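You operate a simulated robot arm through the tools that you are given. There is no shell and no other tool. Be economical: measure what you need, move in short steps, check, and stop when the job is done.

You run a simulated two-armed robot. Do the job below in one go: nothing can be reset, and whatever is moved stays where it is left.

Task
Rub the steel chute clean with the hand pad while holding it still.
Fine: the pad is in the count drawer; put it back there, shut the drawer and stand the chute in the green crate. Set down upright: steel chute. Where these are worked on the way, their far stop is far enough and under half their travel is too little: count drawer. What is to be rubbed or washed off counts as gone when no trace of it is left.

The check looks at the end state, three seconds after you hand in, the way a careful person would. Anything else that was tipped, shoved, dropped, spilled or broken makes it a failure.

Robot
Two 7-joint arms with two-finger parallel grippers on one trunk, on a base that drives. Base frame: it is fixed to the floor where the robot stands at the start and does not move with it; the origin is under the middle of the robot, x ahead of it, y to its left, z up; the surface under the hand at the start is at about z = 80. Lengths are in cm, angles in degrees, forces in N, time in s.
The left shoulder is at the start at [5, 16.8, 118.2], the right one opposite. With the tool pointing down near the work surface each hand reaches from about 10 to 66 cm from the robot's upright axis, wherever it stands, measured 20 degrees to its own side. Places, roughly: count drawer [60, -10, 70]; count table drawer [70, -10, 70]; hand pad (9x6x6 cm) [60, -10, 70]; long block [325, -50, 75]; middle block [300, -25, 75]; short block [275, -25, 75]. Payload 1.57 kg a hand.
The tool frame of a hand sits at the grasp point between the pads (the TCP): z along the fingers, y along the line on which they close. The tips reach 3 cm beyond it. The gripper opens to 8 cm. The fingers are 1.7 cm wide and 1.2 cm thick; the gripper's body (4 by 8.2 cm) begins 8 cm behind the TCP.
Orientation is told as [roll, pitch, yaw] about the base's x, y, z axes, in that order, counted from this pose: with the fingers straight down and closing along the base's y, the tool's x points along the base's -x, its y along +y and its z along -z.

Tools
- The arms move only by the tool step_arm. It takes "left_targets", "right_targets" or both (then of equal length, played together; a hand with none holds still); each is one flat list of numbers, 7 for each row, row after row: the shift along the tool's x, y, z in cm, then the turn, a rotation vector about the tool's x, y, z in degrees, then the finger opening in cm, from 0 to 8. In form: [x, y, z, wx, wy, wz, gripper, x, y, z, wx, wy, wz, gripper, ...]. A call has 1 to 20 rows; each row is the pose to reach, as a shift and turn from the pose commanded when the call began, along the tool's axes at that moment. A row lasts 0.2 s, in which the tool goes at most 5 cm and 8.6 degrees; a call with a longer step from one row to the next is refused whole, and so is a gripper value outside its range. A pose out of reach is approached as far as the arm can. The call stops where the force on the tool passes 40 N (or 10 N more than at its start, if that is more) or the arm is blocked; 0.2 s more then pass. The fingers move at their own pace (about 4.5 cm/s each) and stop on an object; they squeeze with about 41 N. The grip force told is the motor's: it shows also when the fingers shut on nothing. Time passes only in rows, and 0.2 s behind the last, so rows that repeat a pose let the fingers close. The reply holds the time, the measured pose of the TCP, the force on the tool along the base axes, the opening and the grip force, in the units named above and with some noise, with the torque about the TCP (base axes, N m) and any sound that the robot's microphone picked up.
- Cameras (640 x 400 px; columns grow to the right, rows downward): "scene" is now at [8.66, -6.1, 136.97]; the picture's right is [-0.79, -0.61, 0.00], its down [-0.47, 0.61, -0.64] and it looks along [0.39, -0.51, -0.77] (base axes); focal length 214 px, centre (320, 200). "left" rides on the left gripper at [7.2, 0.7, -12.2] in its tool frame; the picture's right is [-0.09, 1.00, 0.00], its down [-0.84, -0.08, -0.54] and it looks along [-0.54, -0.05, 0.84] (tool axes); focal length 238 px, centre (320, 200). "right" rides on the right gripper at [7.2, -0.6, -12.2] in its tool frame; the picture's right is [0.09, 1.00, 0.00], its down [-0.84, 0.08, -0.54] and it looks along [-0.54, 0.05, 0.84] (tool axes); focal length 238 px, centre (320, 200). There is no depth. A picture from a camera that has moved, and an enlarged one, comes with that camera's place and axes in the base frame and with its lens.
- snapshot(camera): a new picture of that camera. The clock stands still meanwhile.
- raise_lower(by): slides the trunk up (or, below 0, down) by that many cm; the arms and the scene camera ride with it, the base frame stays. It gives what a move gives, with no picture.
- drive_base(legs): drives the robot by 1 to 6 legs, each [ahead, left, turn to the left] in cm, cm and degrees, along the robot's own axes; the way and the turn of a leg run together, so that a leg with both is an arc; at most 150 cm and 180 degrees a leg. The arms and the cameras ride along, it lands a little off, and it stops where it bumps. It gives what a move gives.
- pan_tilt(pan, tilt): turns the head with the scene camera to pan (to the left, within 80 degrees either way) and tilt (down, from -29 to 69), counted from straight ahead of the robot. It gives what a move gives.
- enlarge(camera, box): a new picture of the part [left, top, right, bottom] of that camera's present view, enlarged. The clock stands still meanwhile.
- hand_in(): hands the job in; it is judged then, once.

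Go step by step. Nothing tells you exact positions but the pictures and the camera data: compare them with the known pose of the tool, close in by small moves and look again before you grip or let go. The budget is 120 turns and 108 pictures, counting those below and the enlarged ones. Unless the task says otherwise, let go and move clear before handing in, and close with one line.

The tools are called after "Request:" as name(argument=value, ...) on one line, values as JSON. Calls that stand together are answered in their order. step_arm: Moves the arms, as the interface text tells. Its arguments: {"type":"object","properties":{"left_targets":{"type":"array","items":{"type":"number"}},"right_targets":{"type":"array","items":{"type":"number"}}},"required":[]} The other tools are called the same way: raise_lower (by) slides the trunk up or down; drive_base (legs) drives the base; pan_tilt (pan, tilt) turns the head that bears the scene camera; snapshot (camera) takes a picture; enlarge (camera, box) takes an enlarged picture of a part of a camera's view; hand_in () hands the job in.

At the start:

```text
t: 0.0
left_eef_pos: [34.59, -3.46, 117.11]
left_tool_rot: [-0.1, 0.0, 0.1]
left_wrist_force: [-0.5, -0.8, 0.3]
left_torque: [-0.03, 0.0, 0.03]
left_finger_gap: 8.0
left_grasp_force: 0.1
right_eef_pos: [25.39, -38.23, 120.58]
right_tool_rot: [0.1, 0.1, -0.1]
right_wrist_force: [-0.1, 0.2, 0.7]
right_torque: [-0.01, -0.03, -0.03]
right_finger_gap: 8.0
right_grasp_force: 0.1
trunk travel left (down, up): [-35.0, 9.3]
robot x, y, heading: [0.24, -0.27, -0.1]
head pan, tilt: [-52.5, 50.2]
```

scene: 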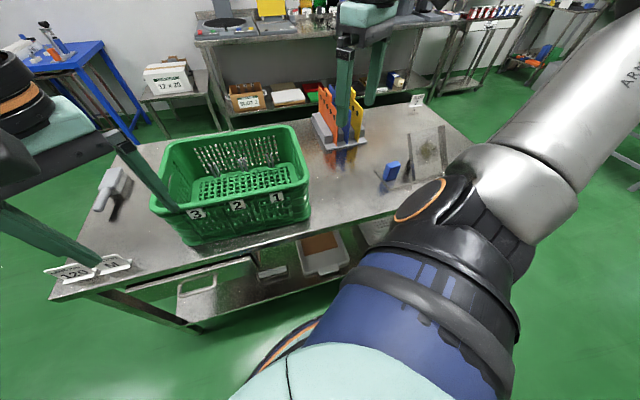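
right: 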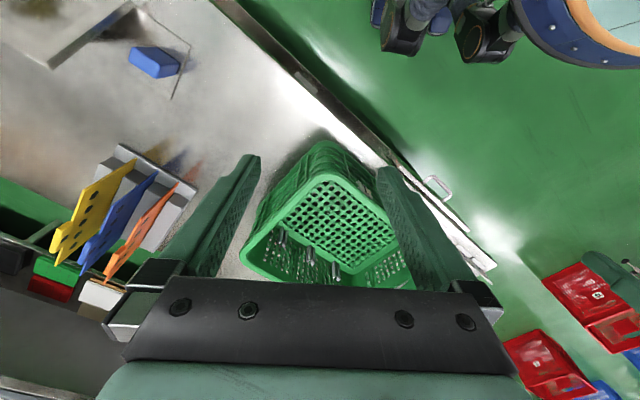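
left: 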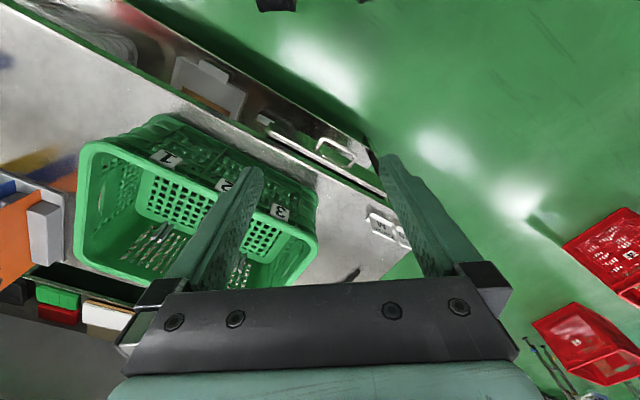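

I see a steel table with a green crate, a rack of coloured plates, a blue block and perhaps a tray-like steel piece. I'll turn the head to survey the table and find the chute and the drawer.

Request:
pan_tilt(pan=0, tilt=45)

Request:
snapshot(camera="scene")

Request:
pan_tilt(pan=-25, tilt=50)

Request:
snapshot(camera="scene")

```text
t: 1.2
left_eef_pos: [34.74, -3.47, 117.07]
left_tool_rot: [-0.1, 0.0, 0.2]
left_wrist_force: [-0.4, -0.7, -0.3]
left_torque: [-0.01, 0.03, 0.01]
left_finger_gap: 8.0
left_grasp_force: 0.1
right_eef_pos: [25.48, -38.16, 120.56]
right_tool_rot: [0.2, 0.0, 0.0]
right_wrist_force: [0.6, 0.3, -0.1]
right_torque: [-0.01, -0.01, -0.03]
right_finger_gap: 8.0
right_grasp_force: 0.0
trunk travel left (down, up): [-35.0, 9.3]
robot x, y, heading: [0.06, -0.33, -0.2]
head pan, tilt: [0.0, 45.0]
```

```text
104 pictures are left
camera scene: at [12.11, -0.02, 137.7], right [0.0, -1.0, 0.0], down [-0.71, 0.0, -0.71], along [0.71, 0.0, -0.71], focal length 214 px, centre (320, 200)
```

scene: 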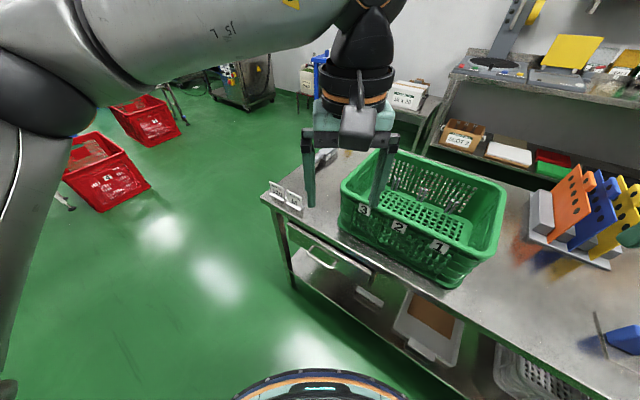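

```text
t: 2.1
left_eef_pos: [34.69, -3.48, 117.07]
left_tool_rot: [0.0, -0.1, 0.1]
left_wrist_force: [0.0, 0.0, 0.0]
left_torque: [-0.01, -0.01, 0.01]
left_finger_gap: 8.01
left_grasp_force: 0.1
right_eef_pos: [25.5, -38.23, 120.56]
right_tool_rot: [0.1, 0.1, 0.0]
right_wrist_force: [0.3, 0.1, 0.3]
right_torque: [0.0, 0.01, 0.01]
right_finger_gap: 8.01
right_grasp_force: 0.1
trunk travel left (down, up): [-35.0, 9.3]
robot x, y, heading: [-0.01, 0.28, 0.1]
head pan, tilt: [-25.0, 50.0]
```

```text
103 pictures are left
camera scene: at [10.96, -3.26, 137.01], right [-0.42, -0.91, 0.0], down [-0.69, 0.32, -0.64], along [0.58, -0.27, -0.77], focal length 214 px, centre (320, 200)
```

scene: 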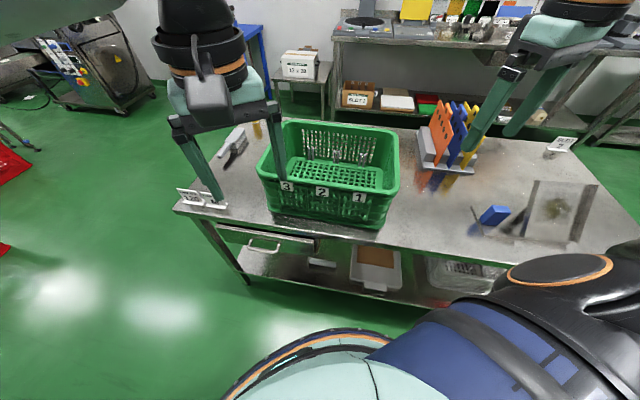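

The count drawer with its handle is under the left part of the table; the chute seems to be the steel channel near the blue block on the right. I'll look closer.

Request:
enlarge(camera="scene", box=[440, 130, 640, 260])

Request:
enlarge(camera="scene", box=[160, 110, 420, 300])

Request:
enlarge(camera="right", box=[0, 0, 280, 175])

```text
3.08 times, centred on (540, 195) of scene
camera zoom: at [10.96, -3.26, 137.01], right [-0.42, -0.91, 0.0], down [-0.69, 0.32, -0.64], along [0.58, -0.27, -0.77], focal length 660 px, centre (-357, 215)
```

zoom: 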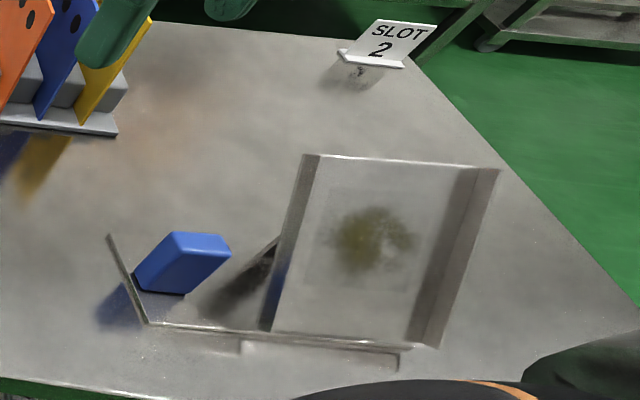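

```text
2.11 times, centred on (290, 205) of scene
camera zoom: at [10.96, -3.26, 137.01], right [-0.42, -0.91, 0.0], down [-0.69, 0.32, -0.64], along [0.58, -0.27, -0.77], focal length 452 px, centre (383, 190)
```

zoom: 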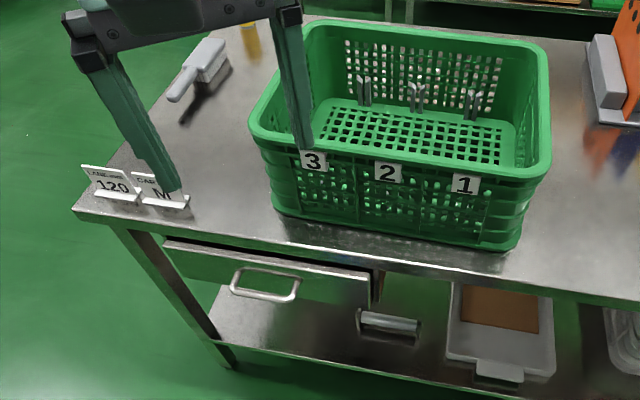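

```text
2.29 times, centred on (140, 88) of right
camera zoom: at [18.25, -38.81, 132.83], right [-0.09, 1.0, 0.0], down [0.84, 0.08, 0.54], along [0.54, 0.05, -0.84], focal length 545 px, centre (731, 457)
```

zoom: 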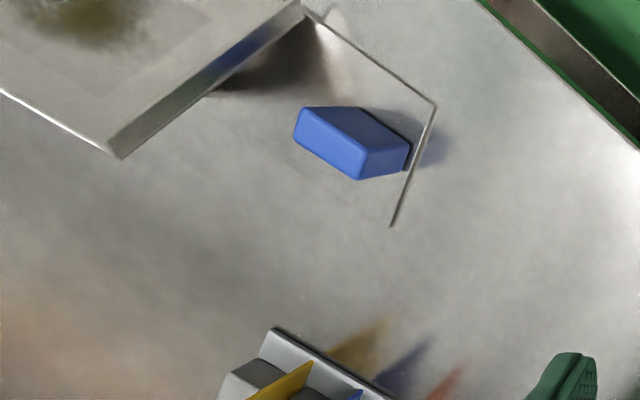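

The table runs at about −30° to me, with the chute (a steel U-channel with a stain) far to the right at about [17,−94] and the drawer front at about [54,0,68]. I'll turn to face the table squarely, then look again.

Request:
drive_base(legs=[[0, 0, -30]])

Request:
pan_tilt(pan=35, tilt=50)

Request:
snapshot(camera="scene")

Request:
pan_tilt(pan=-30, tilt=50)

Request:
snapshot(camera="scene")

```text
t: 4.0
left_eef_pos: [28.37, -20.13, 117.08]
left_tool_rot: [-0.1, 0.0, -29.4]
left_wrist_force: [-0.2, 0.5, -0.7]
left_torque: [0.03, -0.03, -0.01]
left_finger_gap: 8.0
left_grasp_force: 0.1
right_eef_pos: [3.24, -45.88, 120.51]
right_tool_rot: [0.1, 0.0, -29.6]
right_wrist_force: [0.3, -0.2, -0.2]
right_torque: [0.03, -0.01, -0.01]
right_finger_gap: 8.02
right_grasp_force: 0.1
trunk travel left (down, up): [-35.0, 9.3]
robot x, y, heading: [-0.04, 0.23, -29.4]
head pan, tilt: [-25.0, 50.0]
```

```text
t: 5.3
left_eef_pos: [28.51, -19.98, 117.16]
left_tool_rot: [-0.1, 0.0, -29.4]
left_wrist_force: [-0.2, -0.1, -0.5]
left_torque: [0.02, -0.03, 0.03]
left_finger_gap: 8.0
left_grasp_force: 0.1
right_eef_pos: [3.32, -45.89, 120.64]
right_tool_rot: [0.0, 0.0, -29.6]
right_wrist_force: [-0.6, 0.2, -0.4]
right_torque: [0.01, -0.01, 0.0]
right_finger_gap: 7.99
right_grasp_force: 0.2
trunk travel left (down, up): [-35.0, 9.3]
robot x, y, heading: [-0.09, -0.06, -29.8]
head pan, tilt: [35.0, 50.0]
```

```text
99 pictures are left
camera scene: at [11.13, -1.25, 137.0], right [0.09, -1.0, 0.0], down [-0.76, -0.07, -0.64], along [0.64, 0.06, -0.77], focal length 214 px, centre (320, 200)
```

scene: 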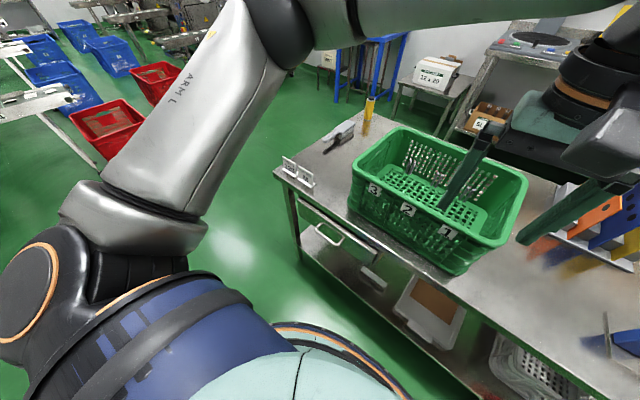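

```text
t: 6.6
left_eef_pos: [28.5, -20.04, 117.08]
left_tool_rot: [-0.1, 0.0, -29.4]
left_wrist_force: [1.0, -0.3, -0.5]
left_torque: [0.01, 0.02, 0.01]
left_finger_gap: 7.98
left_grasp_force: 0.0
right_eef_pos: [3.34, -45.79, 120.57]
right_tool_rot: [0.1, 0.0, -29.6]
right_wrist_force: [-0.4, 0.0, -0.2]
right_torque: [0.05, -0.04, -0.02]
right_finger_gap: 8.0
right_grasp_force: 0.1
trunk travel left (down, up): [-35.0, 9.3]
robot x, y, heading: [-0.05, 0.58, -29.5]
head pan, tilt: [-30.0, 50.0]
```

```text
98 pictures are left
camera scene: at [7.37, -8.62, 137.0], right [-0.86, -0.51, 0.0], down [-0.39, 0.66, -0.64], along [0.33, -0.55, -0.77], focal length 214 px, centre (320, 200)
```

scene: 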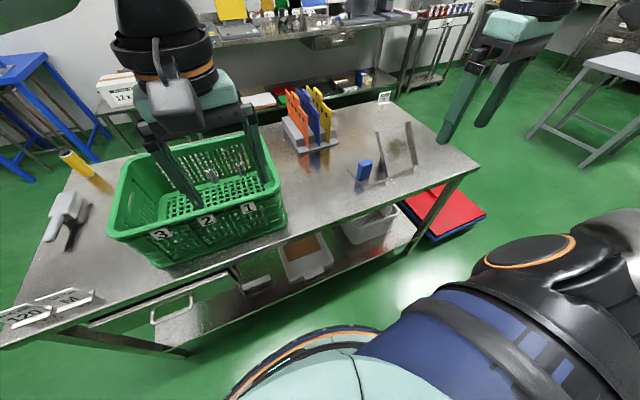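

Refining: the table edge runs at heading −35°, about 45 cm from my axis, with the handle about 30 cm to my left along it. I'll square up, back off, and move left in front of the drawer.

Request:
drive_base(legs=[[0, 0, -5.5], [-16, 0, 0], [0, 20, 0]])

Request:
pan_tilt(pan=5, tilt=45)

Request:
snapshot(camera="scene")

```text
t: 10.6
left_eef_pos: [25.15, 3.25, 117.18]
left_tool_rot: [-0.1, 0.0, -34.8]
left_wrist_force: [-0.5, 0.4, 0.0]
left_torque: [0.0, -0.01, 0.02]
left_finger_gap: 8.01
left_grasp_force: 0.1
right_eef_pos: [-2.38, -20.1, 120.6]
right_tool_rot: [0.0, 0.1, -35.0]
right_wrist_force: [-0.1, -0.3, 0.5]
right_torque: [0.01, 0.0, 0.0]
right_finger_gap: 8.01
right_grasp_force: 0.1
trunk travel left (down, up): [-35.0, 9.3]
robot x, y, heading: [-1.38, 25.57, -35.1]
head pan, tilt: [-30.0, 50.0]
```

```text
t: 11.6
left_eef_pos: [25.12, 3.23, 117.13]
left_tool_rot: [-0.2, 0.0, -34.9]
left_wrist_force: [-0.4, -0.6, 0.3]
left_torque: [-0.01, -0.02, 0.01]
left_finger_gap: 7.99
left_grasp_force: 0.0
right_eef_pos: [-2.38, -20.06, 120.54]
right_tool_rot: [0.1, 0.1, -35.0]
right_wrist_force: [0.2, 0.6, 1.7]
right_torque: [0.02, -0.01, 0.02]
right_finger_gap: 8.0
right_grasp_force: 0.1
trunk travel left (down, up): [-35.0, 9.3]
robot x, y, heading: [-1.3, 25.88, -35.1]
head pan, tilt: [5.0, 45.0]
```

```text
97 pictures are left
camera scene: at [8.95, 19.42, 137.69], right [-0.5, -0.87, 0.0], down [-0.61, 0.35, -0.71], along [0.61, -0.35, -0.71], focal length 214 px, centre (320, 200)
```

scene: 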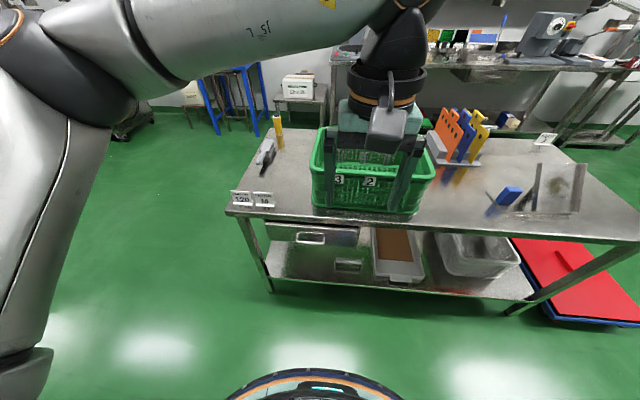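

Now squarely in front. I'll enlarge the drawer, crate and signs.

Request:
enlarge(camera="scene", box=[220, 180, 400, 292])

Request:
enlarge(camera="scene", box=[220, 110, 380, 210])

```text
3.56 times, centred on (310, 236) of scene
camera zoom: at [8.95, 19.42, 137.69], right [-0.5, -0.87, 0.0], down [-0.61, 0.35, -0.71], along [0.61, -0.35, -0.71], focal length 763 px, centre (356, 72)
```

zoom: 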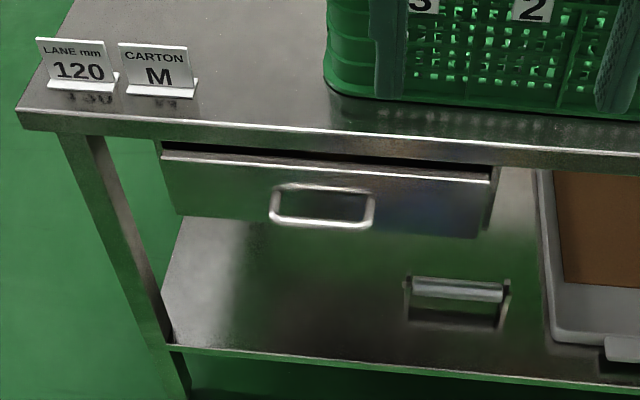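

```text
4.00 times, centred on (300, 160) of scene
camera zoom: at [8.95, 19.42, 137.69], right [-0.5, -0.87, 0.0], down [-0.61, 0.35, -0.71], along [0.61, -0.35, -0.71], focal length 858 px, centre (400, 360)
```

zoom: 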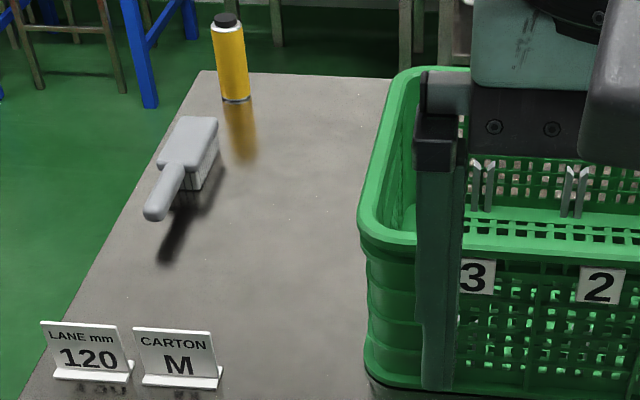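

Drawer front is at about 61 cm ahead of me, z 62–74, with the bar handle about 8.6 cm left of my axis at z≈68.6. I'll swing the left hand to point forward with fingers closing vertically, stopping short of the handle.

Request:
step_arm(left_targets=[-0.9, 0.8, 1.8, -4.62, -4.62, 4.62, 8, -1.8, 1.6, 3.6, -9.24, -9.24, 9.24, 8, -2.7, 2.4, 5.4, -13.86, -13.86, 13.86, 8, -3.6, 3.2, 7.2, -18.48, -18.48, 18.48, 8, -4.5, 4, 9, -23.1, -23.1, 23.1, 8, -5.4, 4.8, 10.8, -27.7, -27.7, 27.7, 8, -6.3, 5.6, 12.6, -32.3, -32.3, 32.3, 8, -7.2, 6.4, 14.4, -37, -37, 37, 8, -8.1, 7.2, 16.2, -41.6, -41.6, 41.6, 8, -9, 8, 18, -46.2, -46.2, 46.2, 8, -9.9, 8.8, 19.8, -50.8, -50.8, 50.8, 8, -10.8, 9.6, 21.6, -55.4, -55.4, 55.4, 8, -11.7, 10.4, 23.4, -60, -60, 60, 8, -12.6, 11.2, 25.2, -64.7, -64.7, 64.7, 8, -13.4, 12, 27, -69.3, -69.3, 69.3, 8])

Request:
snapshot(camera="scene")

Request:
snapshot(camera="left")

```text
t: 14.8
left_eef_pos: [38.44, 1.64, 95.25]
left_tool_rot: [89.4, 0.1, -123.9]
left_wrist_force: [0.3, 0.4, -0.5]
left_torque: [-0.01, 0.0, -0.03]
left_finger_gap: 8.02
left_grasp_force: 0.1
left hand out of reach, approached as far as the arm can: row 14, 15
right_eef_pos: [-2.44, -20.08, 120.48]
right_tool_rot: [0.2, 0.0, -35.1]
right_wrist_force: [-0.4, 0.7, 0.4]
right_torque: [0.01, 0.03, -0.02]
right_finger_gap: 8.01
right_grasp_force: 0.1
trunk travel left (down, up): [-35.0, 9.3]
robot x, y, heading: [-1.34, 25.68, -35.0]
head pan, tilt: [5.0, 45.0]
```

```text
94 pictures are left
camera scene: at [8.96, 19.43, 137.69], right [-0.5, -0.87, 0.0], down [-0.61, 0.35, -0.71], along [0.61, -0.35, -0.71], focal length 214 px, centre (320, 200)
```

scene: 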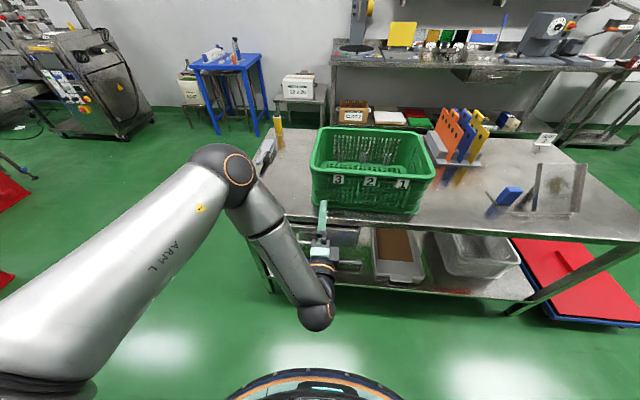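

```text
93 pictures are left
camera left: at [32.39, 14.27, 96.05], right [-0.04, -0.08, 1.0], down [-0.92, -0.39, -0.07], along [0.4, -0.92, -0.06], focal length 238 px, centre (320, 200)
```

left: 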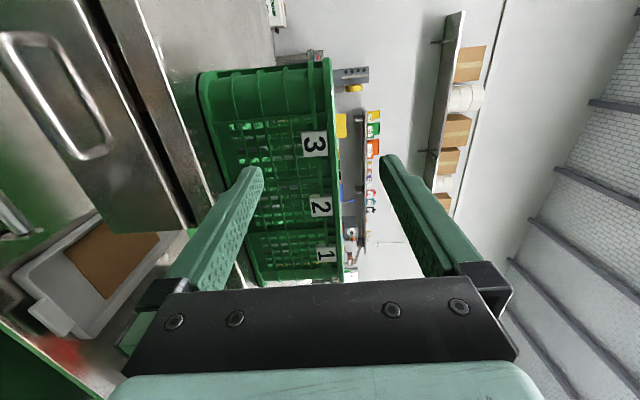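

The hand points forward but its reach stopped at z 95. I'll lower the trunk to bring it to handle height; nothing is below the hand at this distance from the table.

Request:
raise_lower(by=-24)

Request:
snapshot(camera="left")

Request:
snapshot(camera="scene")

```text
t: 17.3
left_eef_pos: [38.56, 1.51, 71.22]
left_tool_rot: [89.3, 0.0, -123.9]
left_wrist_force: [-0.6, 0.6, -0.2]
left_torque: [0.0, 0.01, 0.01]
left_finger_gap: 8.01
left_grasp_force: 0.1
right_eef_pos: [-2.3, -20.14, 96.53]
right_tool_rot: [0.1, -0.1, -35.0]
right_wrist_force: [-0.2, -0.3, -0.8]
right_torque: [0.0, 0.0, 0.01]
right_finger_gap: 8.01
right_grasp_force: 0.0
trunk travel left (down, up): [-11.0, 33.3]
robot x, y, heading: [-1.73, 26.1, -35.2]
head pan, tilt: [5.0, 45.0]
```

```text
92 pictures are left
camera left: at [32.38, 14.28, 72.06], right [-0.04, -0.08, 1.0], down [-0.92, -0.39, -0.07], along [0.4, -0.92, -0.06], focal length 238 px, centre (320, 200)
```

left: 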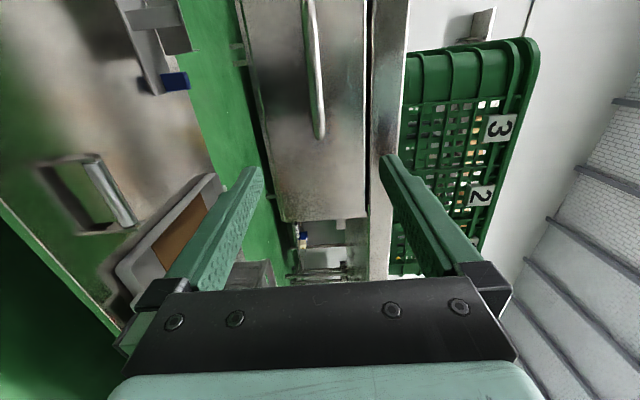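

```text
91 pictures are left
camera scene: at [8.95, 19.43, 113.7], right [-0.5, -0.87, 0.0], down [-0.61, 0.35, -0.71], along [0.61, -0.35, -0.71], focal length 214 px, centre (320, 200)
```

scene: 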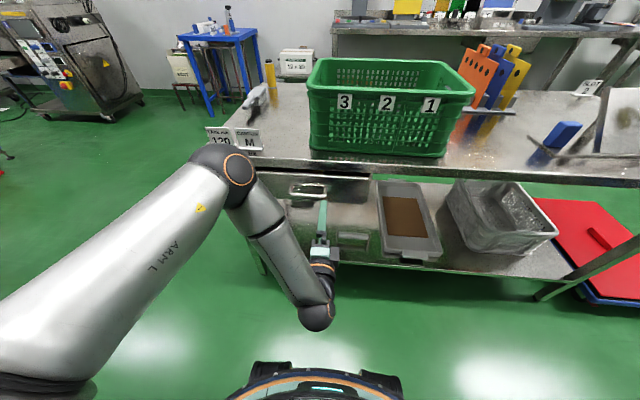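

The hand is now level with the bar (z≈71), about 5 cm to its right. Enlarging to fix the bar's distance.

Request:
enlarge(camera="scene", box=[260, 160, 380, 235])

```text
5.33 times, centred on (320, 198) of scene
camera zoom: at [8.95, 19.43, 113.7], right [-0.5, -0.87, 0.0], down [-0.61, 0.35, -0.71], along [0.61, -0.35, -0.71], focal length 1144 px, centre (320, 213)
```

zoom: 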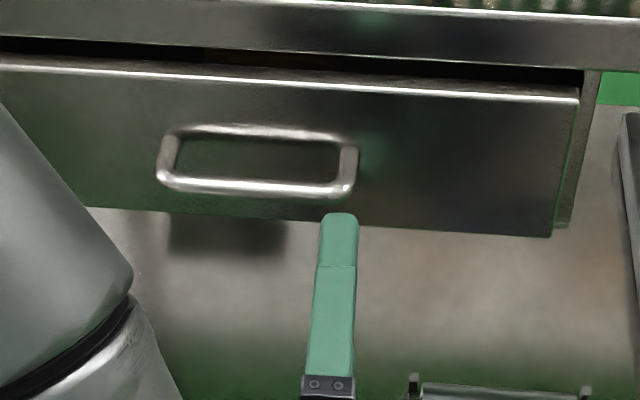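

Bar located at about 56 ahead, 8 left, z 71. A small test move first, to see how commands relate after the reach limit.

Request:
step_arm(left_targets=[0, 0, 1, 0, 0, 0, 8, 0, 0, 2, 0, 0, 0, 8])

```text
t: 17.9
left_eef_pos: [40.06, 0.38, 71.56]
left_tool_rot: [89.2, -0.1, -123.6]
left_wrist_force: [-0.4, 0.3, -0.2]
left_torque: [-0.01, 0.0, 0.01]
left_finger_gap: 8.02
left_grasp_force: 0.0
left hand out of reach, approached as far as the arm can: row 2
right_eef_pos: [-2.39, -20.11, 96.6]
right_tool_rot: [0.1, 0.0, -35.0]
right_wrist_force: [-0.1, 0.6, 0.4]
right_torque: [-0.01, -0.02, -0.02]
right_finger_gap: 8.01
right_grasp_force: 0.0
trunk travel left (down, up): [-11.0, 33.3]
robot x, y, heading: [-1.31, 25.93, -35.1]
head pan, tilt: [5.0, 45.0]
```

The wrist limits reach from this shoulder height. I'll lower the trunk fully and raise the hand relative to it.

Request:
raise_lower(by=-11)

Request:
step_arm(left_targets=[0.6, 1.5, 0, 0, 0, 0, 8, 1.2, 3, 0, 0, 0, 0, 8, 1.8, 4.5, 0, 0, 0, 0, 8, 2.4, 6, 0, 0, 0, 0, 8, 3, 7.5, 0, 0, 0, 0, 8, 3.6, 9, 0, 0, 0, 0, 8, 4, 10.5, 0, 0, 0, 0, 8])

```text
t: 19.3
left_eef_pos: [39.95, 0.3, 60.52]
left_tool_rot: [89.1, 0.0, -123.6]
left_wrist_force: [-0.6, -0.4, 0.8]
left_torque: [0.0, 0.01, 0.0]
left_finger_gap: 8.01
left_grasp_force: 0.0
right_eef_pos: [-2.33, -20.18, 85.63]
right_tool_rot: [0.0, 0.0, -34.9]
right_wrist_force: [0.8, -1.2, 0.0]
right_torque: [0.02, 0.01, 0.02]
right_finger_gap: 8.02
right_grasp_force: 0.0
trunk travel left (down, up): [0.0, 44.3]
robot x, y, heading: [-1.12, 25.63, -35.1]
head pan, tilt: [5.0, 45.0]
```

```text
t: 20.9
left_eef_pos: [42.29, 3.56, 71.01]
left_tool_rot: [89.0, -0.1, -123.6]
left_wrist_force: [-0.4, 0.0, 0.1]
left_torque: [0.04, -0.03, -0.02]
left_finger_gap: 7.99
left_grasp_force: 0.1
right_eef_pos: [-2.42, -20.14, 85.56]
right_tool_rot: [0.1, 0.1, -35.0]
right_wrist_force: [-0.4, -0.3, -0.5]
right_torque: [-0.02, -0.01, 0.01]
right_finger_gap: 8.0
right_grasp_force: 0.0
trunk travel left (down, up): [0.0, 44.3]
robot x, y, heading: [-0.89, 25.96, -35.1]
head pan, tilt: [5.0, 45.0]
```

Reached without limit. Now advancing 7.4 cm so the bar sits between the open fingers, then checking.

Request:
step_arm(left_targets=[0.5, 0, 2, 0, 0, 0, 8, 0.8, 0, 4, 0, 0, 0, 8, 1, 0.1, 6, 0, 0, 0, 8, 1, 0.2, 7.4, 0, 0, 0, 8])

Request:
snapshot(camera="left")

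Request:
snapshot(camera="scene")

```text
t: 21.9
left_eef_pos: [49.03, 0.48, 71.08]
left_tool_rot: [89.0, 0.0, -123.4]
left_wrist_force: [-0.7, 0.0, -0.1]
left_torque: [0.0, -0.03, 0.0]
left_finger_gap: 8.0
left_grasp_force: 0.1
right_eef_pos: [-2.56, -20.11, 85.59]
right_tool_rot: [0.0, 0.1, -35.0]
right_wrist_force: [-0.6, 0.4, -0.3]
right_torque: [0.0, -0.04, 0.0]
right_finger_gap: 7.98
right_grasp_force: 0.0
trunk travel left (down, up): [0.0, 44.3]
robot x, y, heading: [-1.39, 26.14, -35.1]
head pan, tilt: [5.0, 45.0]
```

```text
89 pictures are left
camera left: at [42.86, 13.04, 71.94], right [-0.04, -0.09, 1.0], down [-0.91, -0.4, -0.07], along [0.4, -0.91, -0.06], focal length 238 px, centre (320, 200)
```

left: 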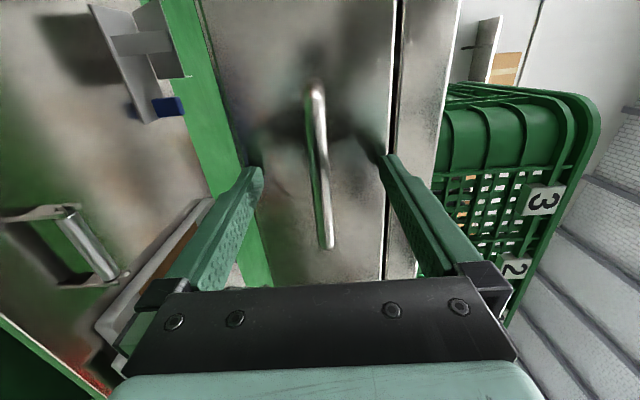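

```text
88 pictures are left
camera scene: at [8.95, 19.43, 102.7], right [-0.5, -0.87, 0.0], down [-0.61, 0.35, -0.71], along [0.61, -0.35, -0.71], focal length 214 px, centre (320, 200)
```

scene: 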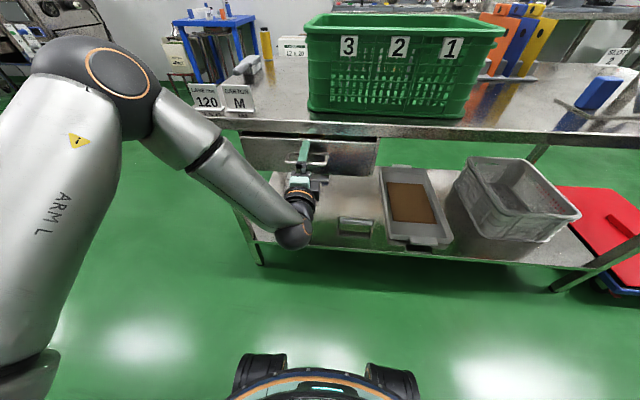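

The bar lies right between the fingers at grasp depth. Closing on it.

Request:
step_arm(left_targets=[0, 0, 0, 0, 0, 0, 4, 0, 0, 0, 0, 0, 0, 2, 0, 0, 0, 0, 0, 0, 0, 0, 0, 0, 0, 0, 0, 0, 0, 0, 0, 0, 0, 0, 0])

```text
t: 23.1
left_eef_pos: [48.99, 0.5, 71.19]
left_tool_rot: [89.2, 0.0, -123.4]
left_wrist_force: [0.5, 1.1, 3.7]
left_torque: [0.0, -0.03, -0.02]
left_finger_gap: 1.17
left_grasp_force: 20.5
right_eef_pos: [-2.53, -20.04, 85.66]
right_tool_rot: [0.1, 0.0, -35.0]
right_wrist_force: [0.7, 0.3, 0.5]
right_torque: [0.04, -0.01, 0.0]
right_finger_gap: 8.0
right_grasp_force: 0.1
trunk travel left (down, up): [0.0, 44.3]
robot x, y, heading: [-1.54, 25.56, -35.1]
head pan, tilt: [5.0, 45.0]
```

The bar is gripped (1.2 cm gap). Pulling the drawer out.

Request:
step_arm(left_targets=[0.05, 0, -1.5, 0, 0, 0, 0, 0.09, 0, -3, 0, 0, 0, 0, 0.14, 0, -4.5, 0, 0, 0, 0, 0.18, 0, -6, 0, 0, 0, 0, 0.22, 0, -7.5, 0, 0, 0, 0, 0.27, 0, -9, 0, 0, 0, 0, 0.32, 0, -10.5, 0, 0, 0, 0, 0.36, 0, -12, 0, 0, 0, 0])

Request:
snapshot(camera="scene")

```text
t: 24.9
left_eef_pos: [39.1, 7.41, 71.12]
left_tool_rot: [89.0, 0.0, -123.4]
left_wrist_force: [2.9, 6.3, -0.8]
left_torque: [0.09, -0.05, -0.43]
left_finger_gap: 1.19
left_grasp_force: 28.8
right_eef_pos: [-2.36, -20.06, 85.5]
right_tool_rot: [0.0, 0.0, -35.0]
right_wrist_force: [0.5, -1.3, 0.1]
right_torque: [-0.03, 0.0, 0.04]
right_finger_gap: 7.99
right_grasp_force: 0.0
trunk travel left (down, up): [0.0, 44.3]
robot x, y, heading: [-1.5, 25.81, -34.8]
head pan, tilt: [5.0, 45.0]
```

```text
87 pictures are left
camera scene: at [8.98, 19.46, 102.69], right [-0.5, -0.87, 0.0], down [-0.61, 0.35, -0.71], along [0.61, -0.35, -0.71], focal length 214 px, centre (320, 200)
```

scene: 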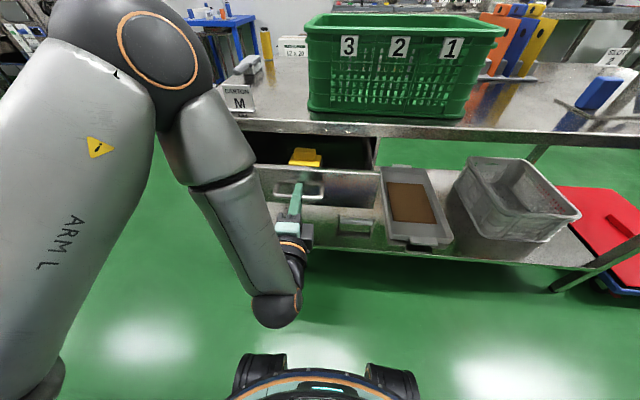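

The drawer is out 12 cm and a yellow pad shows inside. Pulling on, shifting slightly left to relieve side load.

Request:
step_arm(left_targets=[0.2, 0, -1.5, 0, 0, 0, 0, 0.3, 0, -3, 0, 0, 0, 0, 0.4, 0, -4.5, 0, 0, 0, 0, 0.5, 0, -6, 0, 0, 0, 0, 0.6, 0, -7.5, 0, 0, 0, 0, 0.7, 0, -9, 0, 0, 0, 0])

Request:
snapshot(camera="scene")

```text
t: 26.0
left_eef_pos: [34.53, 11.04, 71.22]
left_tool_rot: [88.5, -0.8, -123.3]
left_wrist_force: [-4.4, -2.7, -12.4]
left_torque: [0.48, -0.24, -0.48]
left_finger_gap: 1.17
left_grasp_force: 29.5
left hand out of reach, approached as far as the arm can: row 5
right_eef_pos: [-2.43, -20.11, 85.48]
right_tool_rot: [0.1, 0.0, -35.0]
right_wrist_force: [0.1, 0.1, -0.8]
right_torque: [-0.01, 0.01, 0.02]
right_finger_gap: 8.02
right_grasp_force: 0.0
trunk travel left (down, up): [0.0, 44.3]
robot x, y, heading: [-1.09, 25.72, -35.2]
head pan, tilt: [5.0, 45.0]
stopped in row 5 (left hand): the force on the tool passed its limit at 51 N (the readings are from after the stop); the commanded pose is now the measured one
```

```text
86 pictures are left
camera scene: at [8.94, 19.35, 102.69], right [-0.5, -0.87, 0.0], down [-0.61, 0.35, -0.71], along [0.61, -0.35, -0.71], focal length 214 px, centre (320, 200)
```

scene: 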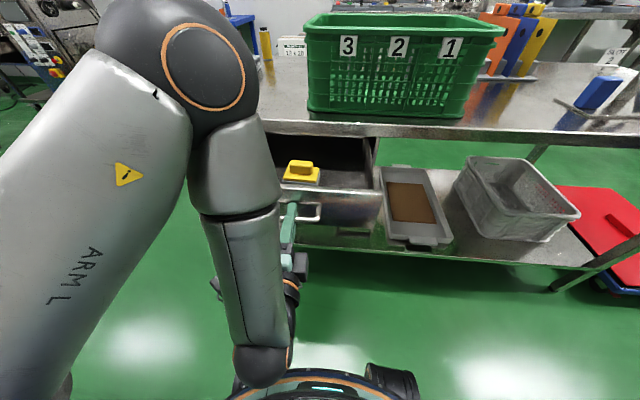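

The drawer is out nearly 18 cm and stopped. Checking the pad's place in it.

Request:
enlarge(camera="scene", box=[250, 120, 390, 208])

```text
4.55 times, centred on (320, 164) of scene
camera zoom: at [8.94, 19.35, 102.69], right [-0.5, -0.87, 0.0], down [-0.61, 0.35, -0.71], along [0.61, -0.35, -0.71], focal length 975 px, centre (320, 364)
```

zoom: 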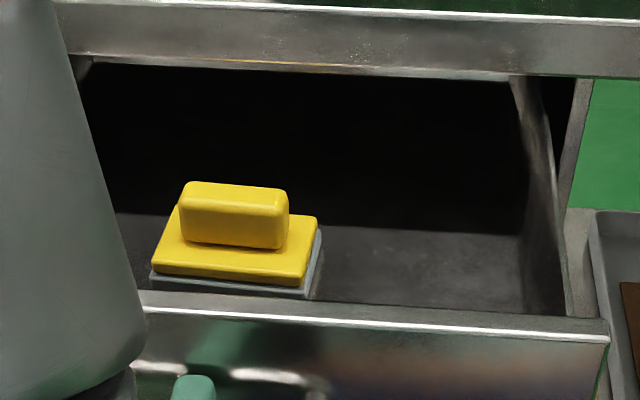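

The pad (yellow grip on top) still sits about under the table's edge, so more opening would help. I'll pull a little further by backing the base while holding the bar.

Request:
drive_base(legs=[[-4, 0, 0]])

Request:
enlarge(camera="scene", box=[250, 120, 390, 208])

```text
t: 26.9
left_eef_pos: [31.23, 13.37, 71.28]
left_tool_rot: [88.5, -0.7, -123.2]
left_wrist_force: [-4.9, -6.0, -18.8]
left_torque: [0.36, -0.19, -0.22]
left_finger_gap: 1.2
left_grasp_force: 29.0
right_eef_pos: [-5.56, -17.92, 85.66]
right_tool_rot: [0.1, 0.0, -35.0]
right_wrist_force: [0.1, -0.3, 0.6]
right_torque: [-0.01, -0.03, -0.02]
right_finger_gap: 8.0
right_grasp_force: 0.1
trunk travel left (down, up): [0.0, 44.3]
robot x, y, heading: [-4.52, 27.9, -34.9]
head pan, tilt: [5.0, 45.0]
```

```text
4.55 times, centred on (320, 164) of scene
camera zoom: at [5.72, 21.61, 102.67], right [-0.5, -0.87, 0.0], down [-0.61, 0.35, -0.71], along [0.61, -0.35, -0.71], focal length 975 px, centre (320, 364)
```

zoom: 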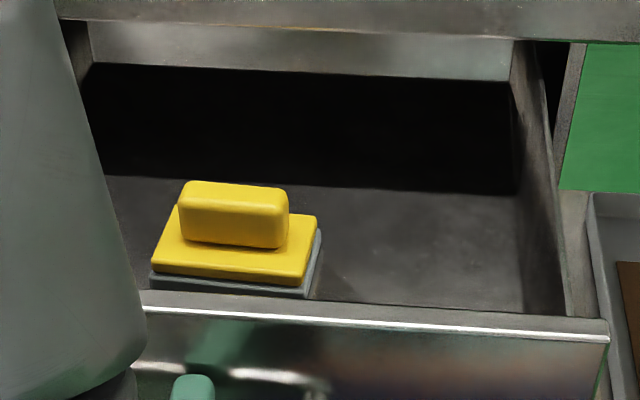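

It moved freely another 4 cm. One more pull.

Request:
drive_base(legs=[[-4, 0, 0]])

Request:
enlarge(camera="scene", box=[250, 120, 390, 208])

```text
t: 27.8
left_eef_pos: [28.03, 15.59, 71.03]
left_tool_rot: [88.5, -0.8, -123.2]
left_wrist_force: [-2.8, -2.9, -9.5]
left_torque: [0.41, -0.18, -0.34]
left_finger_gap: 1.2
left_grasp_force: 29.3
right_eef_pos: [-8.83, -15.57, 85.61]
right_tool_rot: [0.0, -0.1, -35.0]
right_wrist_force: [0.1, 0.2, -0.2]
right_torque: [0.03, -0.04, 0.0]
right_finger_gap: 8.02
right_grasp_force: 0.1
trunk travel left (down, up): [0.0, 44.3]
robot x, y, heading: [-8.1, 30.01, -34.9]
head pan, tilt: [5.0, 45.0]
```

```text
4.55 times, centred on (320, 164) of scene
camera zoom: at [2.44, 23.92, 102.69], right [-0.5, -0.87, 0.0], down [-0.61, 0.35, -0.71], along [0.61, -0.35, -0.71], focal length 975 px, centre (320, 364)
```

zoom: 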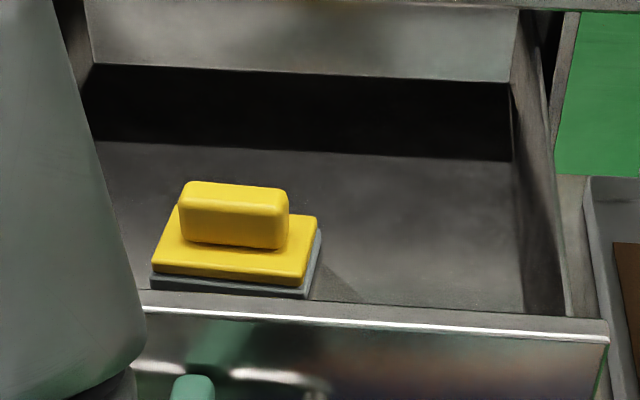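

Drawer is out about 26 cm with the pad fully exposed. I'll release the bar, then back the base off and raise the trunk.

Request:
step_arm(left_targets=[0, 0, 0, 0, 0, 0, 3, 0, 0, 0, 0, 0, 0, 6, 0, 0, 0, 0, 0, 0, 7, 0, 0, 0, 0, 0, 0, 7])

Request:
drive_base(legs=[[-12, 0, 0]])

Request:
raise_lower(by=36)

Request:
snapshot(camera="scene")

```text
t: 28.8
left_eef_pos: [27.97, 15.75, 71.27]
left_tool_rot: [88.5, -0.9, -123.1]
left_wrist_force: [0.1, -0.1, 0.0]
left_torque: [0.01, -0.01, 0.0]
left_finger_gap: 6.98
left_grasp_force: 0.1
right_eef_pos: [-9.03, -15.61, 85.54]
right_tool_rot: [0.1, 0.0, -35.1]
right_wrist_force: [0.5, -1.0, 0.5]
right_torque: [-0.01, 0.02, -0.01]
right_finger_gap: 7.98
right_grasp_force: 0.0
trunk travel left (down, up): [0.0, 44.3]
robot x, y, heading: [-8.01, 30.18, -35.0]
head pan, tilt: [5.0, 45.0]
```

```text
t: 30.0
left_eef_pos: [18.4, 22.46, 71.16]
left_tool_rot: [88.5, -1.0, -123.2]
left_wrist_force: [0.3, 0.5, 0.4]
left_torque: [0.0, -0.02, -0.01]
left_finger_gap: 7.0
left_grasp_force: 0.1
right_eef_pos: [-18.71, -8.78, 85.69]
right_tool_rot: [0.1, 0.1, -34.9]
right_wrist_force: [0.0, 0.2, 0.1]
right_torque: [-0.01, -0.03, -0.03]
right_finger_gap: 7.99
right_grasp_force: 0.0
trunk travel left (down, up): [0.0, 44.3]
robot x, y, heading: [-17.41, 36.83, -34.8]
head pan, tilt: [5.0, 45.0]
```

```text
t: 33.5
left_eef_pos: [18.33, 22.46, 107.21]
left_tool_rot: [88.5, -0.8, -123.0]
left_wrist_force: [-0.1, -0.7, 0.7]
left_torque: [0.0, -0.01, 0.02]
left_finger_gap: 6.98
left_grasp_force: 0.0
right_eef_pos: [-18.74, -8.88, 121.54]
right_tool_rot: [0.1, 0.0, -34.8]
right_wrist_force: [-0.4, -0.6, -0.7]
right_torque: [-0.03, -0.04, 0.01]
right_finger_gap: 7.99
right_grasp_force: 0.0
trunk travel left (down, up): [-36.0, 8.3]
robot x, y, heading: [-17.74, 36.8, -35.3]
head pan, tilt: [5.0, 45.0]
```

```text
82 pictures are left
camera scene: at [-7.29, 30.73, 138.69], right [-0.5, -0.87, 0.0], down [-0.61, 0.35, -0.71], along [0.61, -0.35, -0.71], focal length 214 px, centre (320, 200)
```

scene: 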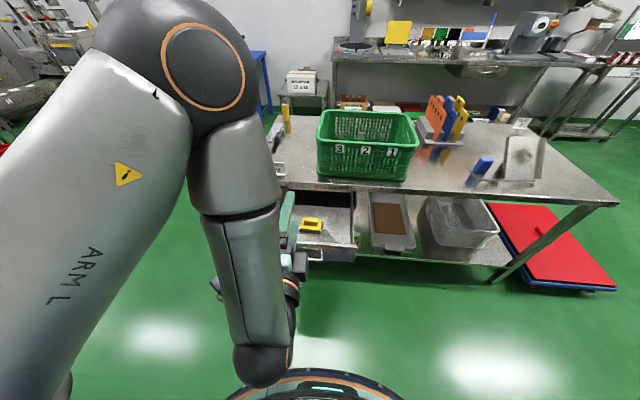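

Folding the left hand back to a neutral tool-down pose, out of the way.

Request:
step_arm(left_targets=[0.6, 0.6, 0, 4.62, 4.62, -4.62, 7, 1.2, 1.2, 0, 9.24, 9.24, -9.24, 7, 1.8, 1.8, 0, 13.86, 13.86, -13.86, 7, 2.4, 2.4, 0, 18.48, 18.48, -18.48, 7, 3, 3, 0, 23.1, 23.1, -23.1, 7, 3.6, 3.6, 0, 27.7, 27.7, -27.7, 7, 4.2, 4.2, 0, 32.3, 32.3, -32.3, 7, 4.8, 4.8, 0, 37, 37, -37, 7, 5.4, 5.4, 0, 41.6, 41.6, -41.6, 7, 6, 6, 0, 46.2, 46.2, -46.2, 7, 6.6, 6.6, 0, 50.8, 50.8, -50.8, 7, 7.2, 7.2, 0, 55.4, 55.4, -55.4, 7, 7.8, 7.8, 0, 60, 60, -60, 7, 8.4, 8.4, 0, 64.7, 64.7, -64.7, 7, 9, 9, 0, 68.7, 68.7, -68.7, 7])

Request:
drive_base(legs=[[0, 20, 0]])

Request:
pan_tilt(pan=-15, tilt=45)

Request:
snapshot(camera="scene")

Request:
snapshot(camera="right")

```text
t: 36.7
left_eef_pos: [23.39, 29.95, 116.16]
left_tool_rot: [-0.3, 0.9, -33.5]
left_wrist_force: [0.3, -0.5, 0.9]
left_torque: [-0.02, 0.0, -0.02]
left_finger_gap: 7.0
left_grasp_force: 0.0
right_eef_pos: [-18.62, -8.68, 121.48]
right_tool_rot: [0.1, -0.1, -34.9]
right_wrist_force: [-0.1, 0.0, -0.6]
right_torque: [0.0, -0.01, -0.02]
right_finger_gap: 8.03
right_grasp_force: 0.1
trunk travel left (down, up): [-36.0, 8.3]
robot x, y, heading: [-17.44, 37.26, -35.0]
head pan, tilt: [5.0, 45.0]
```

```text
t: 39.1
left_eef_pos: [34.91, 46.29, 116.08]
left_tool_rot: [-0.4, 0.8, -33.8]
left_wrist_force: [-0.9, 0.5, -0.2]
left_torque: [0.02, 0.0, 0.02]
left_finger_gap: 6.98
left_grasp_force: 0.1
right_eef_pos: [-7.17, 7.59, 121.6]
right_tool_rot: [0.1, 0.0, -34.9]
right_wrist_force: [0.4, 0.2, -0.4]
right_torque: [0.01, 0.01, -0.01]
right_finger_gap: 8.01
right_grasp_force: 0.1
trunk travel left (down, up): [-36.0, 8.3]
robot x, y, heading: [-5.9, 53.33, -34.8]
head pan, tilt: [5.0, 45.0]
```

```text
t: 39.9
left_eef_pos: [34.82, 46.3, 116.02]
left_tool_rot: [-0.3, 0.9, -33.8]
left_wrist_force: [-0.2, 0.6, 0.3]
left_torque: [0.0, -0.02, -0.01]
left_finger_gap: 7.03
left_grasp_force: 0.0
right_eef_pos: [-7.21, 7.59, 121.56]
right_tool_rot: [0.2, 0.0, -35.0]
right_wrist_force: [-0.5, -0.1, 0.8]
right_torque: [0.01, -0.02, -0.01]
right_finger_gap: 8.01
right_grasp_force: 0.0
trunk travel left (down, up): [-36.0, 8.3]
robot x, y, heading: [-6.1, 53.4, -35.0]
head pan, tilt: [-15.0, 45.0]
```

```text
81 pictures are left
camera scene: at [2.32, 44.93, 138.7], right [-0.77, -0.64, 0.0], down [-0.45, 0.54, -0.71], along [0.45, -0.54, -0.71], focal length 214 px, centre (320, 200)
```

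scene: 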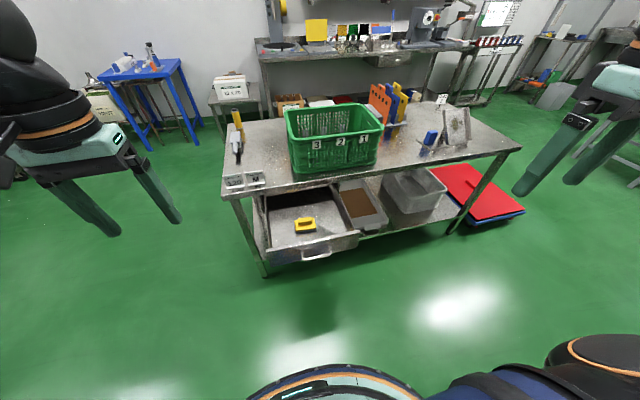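

```text
80 pictures are left
camera right: at [-13.52, 11.21, 133.82], right [0.5, 0.87, 0.0], down [0.73, -0.42, 0.54], along [0.47, -0.27, -0.84], focal length 238 px, centre (320, 200)
```

right: 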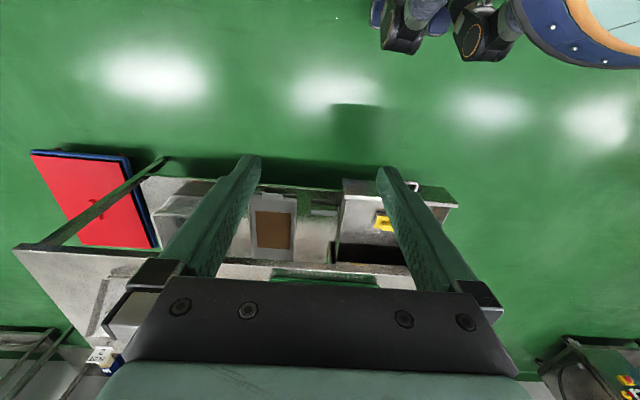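

Pad is about 67 ahead, 11 right of me. I'll drive forward 14 cm, lower the trunk a bit, and bring the right hand above the pad.

Request:
drive_base(legs=[[14, 0, 0]])

Request:
step_arm(right_targets=[-3, 3, 0, 0, 0, 0, 8, -6, 6, 0, 0, 0, 0, 8, -9, 9, 0, 0, 0, 0, 8, -12, 12, 0, 0, 0, 0, 8, -15, 15, 0, 0, 0, 0, 8, -18, 18, 1.5, 0, 0, 0, 8, -21, 21, 3, 0, 0, 0, 8, -24, 23, 4.5, 0, 0, 0, 8, -26, 25, 6, 0, 0, 0, 8, -27.5, 26, 7, 0, 0, 0, 8])

Request:
raise_lower(by=-14)

Request:
snapshot(camera="right")

Request:
snapshot(camera="scene")

```text
t: 41.2
left_eef_pos: [46.66, 38.08, 116.0]
left_tool_rot: [-0.3, 0.9, -33.7]
left_wrist_force: [0.5, -1.1, 0.0]
left_torque: [-0.03, 0.0, 0.0]
left_finger_gap: 7.01
left_grasp_force: 0.0
right_eef_pos: [4.59, -0.66, 121.47]
right_tool_rot: [0.1, 0.1, -35.0]
right_wrist_force: [0.6, -0.9, 0.2]
right_torque: [0.04, 0.01, 0.03]
right_finger_gap: 8.01
right_grasp_force: 0.1
trunk travel left (down, up): [-36.0, 8.3]
robot x, y, heading: [5.85, 45.52, -34.8]
head pan, tilt: [-15.0, 45.0]
```

```text
t: 43.5
left_eef_pos: [46.48, 38.16, 116.06]
left_tool_rot: [-0.3, 1.0, -33.8]
left_wrist_force: [0.0, -0.6, 0.1]
left_torque: [-0.01, -0.01, -0.02]
left_finger_gap: 7.02
left_grasp_force: 0.1
right_eef_pos: [35.0, 3.34, 113.27]
right_tool_rot: [0.2, -0.1, -35.1]
right_wrist_force: [-0.2, 0.7, -1.0]
right_torque: [-0.03, -0.01, -0.01]
right_finger_gap: 8.01
right_grasp_force: 0.1
right hand out of reach, approached as far as the arm can: row 7, 8, 9, 10
trunk travel left (down, up): [-36.0, 8.3]
robot x, y, heading: [5.45, 44.97, -35.2]
head pan, tilt: [-15.0, 45.0]
```

```text
t: 45.1
left_eef_pos: [46.48, 38.07, 102.14]
left_tool_rot: [-0.3, 1.0, -33.8]
left_wrist_force: [0.1, -0.7, -0.3]
left_torque: [0.01, 0.03, -0.01]
left_finger_gap: 6.97
left_grasp_force: 0.0
right_eef_pos: [34.96, 3.48, 99.23]
right_tool_rot: [0.2, -0.1, -35.0]
right_wrist_force: [-0.2, 0.3, 0.1]
right_torque: [0.0, -0.02, -0.03]
right_finger_gap: 7.98
right_grasp_force: 0.1
trunk travel left (down, up): [-22.0, 22.3]
robot x, y, heading: [5.12, 45.29, -34.9]
head pan, tilt: [-15.0, 45.0]
```

```text
79 pictures are left
camera right: at [28.71, 7.12, 111.51], right [0.5, 0.87, 0.0], down [0.73, -0.42, 0.54], along [0.47, -0.27, -0.84], focal length 238 px, centre (320, 200)
```

right: 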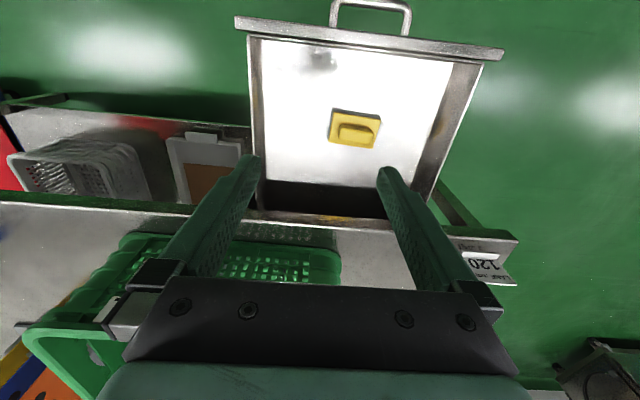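

```text
78 pictures are left
camera scene: at [14.04, 36.72, 124.7], right [-0.77, -0.64, 0.0], down [-0.45, 0.54, -0.71], along [0.45, -0.54, -0.71], focal length 214 px, centre (320, 200)
```

scene: 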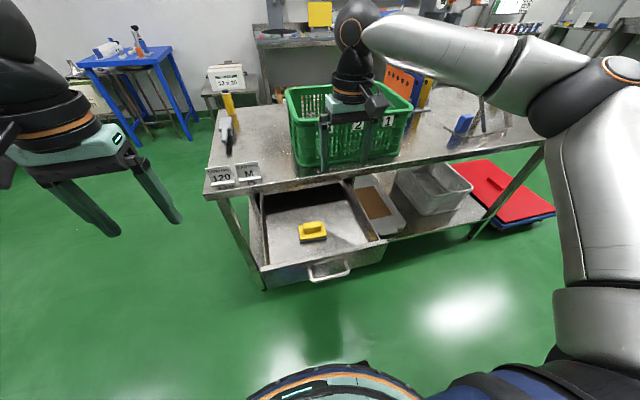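

Pad handle at about [43, 6.2, 68]; my right hand is at [35, 3.4, 99]. Moving over it and down to 84, then checking.

Request:
step_arm(right_targets=[-1.2, 1.7, 1, 0, 0, 0, 8, -2.4, 3.4, 3, 0, 0, 0, 8, -3.6, 5.1, 6, 0, 0, 0, 8, -4.9, 6.8, 9, 0, 0, 0, 8, -4.9, 6.8, 12, 0, 0, 0, 8, -4.9, 6.8, 15, 0, 0, 0, 8])

Request:
snapshot(camera="right")

Request:
snapshot(camera="scene")

```text
t: 46.5
left_eef_pos: [46.61, 38.09, 102.1]
left_tool_rot: [-0.3, 0.8, -33.8]
left_wrist_force: [0.8, 0.2, 0.0]
left_torque: [-0.02, 0.03, 0.02]
left_finger_gap: 7.01
left_grasp_force: 0.0
right_eef_pos: [34.64, 4.27, 87.1]
right_tool_rot: [0.2, -0.1, -35.0]
right_wrist_force: [-0.2, 0.6, 0.4]
right_torque: [-0.01, 0.02, 0.0]
right_finger_gap: 8.0
right_grasp_force: 0.0
right hand out of reach, approached as far as the arm can: row 1, 2, 3, 4, 5, 6
trunk travel left (down, up): [-22.0, 22.3]
robot x, y, heading: [5.65, 45.12, -35.0]
head pan, tilt: [-15.0, 45.0]
```

```text
77 pictures are left
camera right: at [28.25, 7.94, 99.36], right [0.5, 0.87, 0.0], down [0.73, -0.42, 0.54], along [0.47, -0.27, -0.84], focal length 238 px, centre (320, 200)
```

right: 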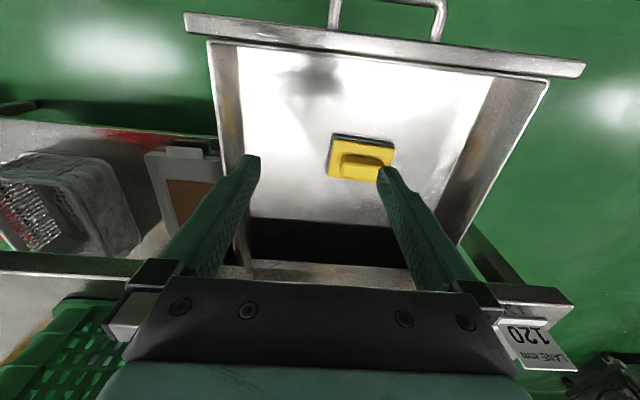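

```text
76 pictures are left
camera scene: at [14.05, 36.71, 124.7], right [-0.77, -0.64, 0.0], down [-0.45, 0.54, -0.71], along [0.45, -0.54, -0.71], focal length 214 px, centre (320, 200)
```

scene: 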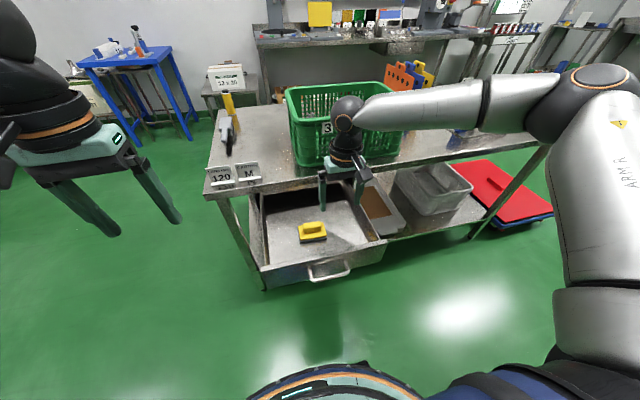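

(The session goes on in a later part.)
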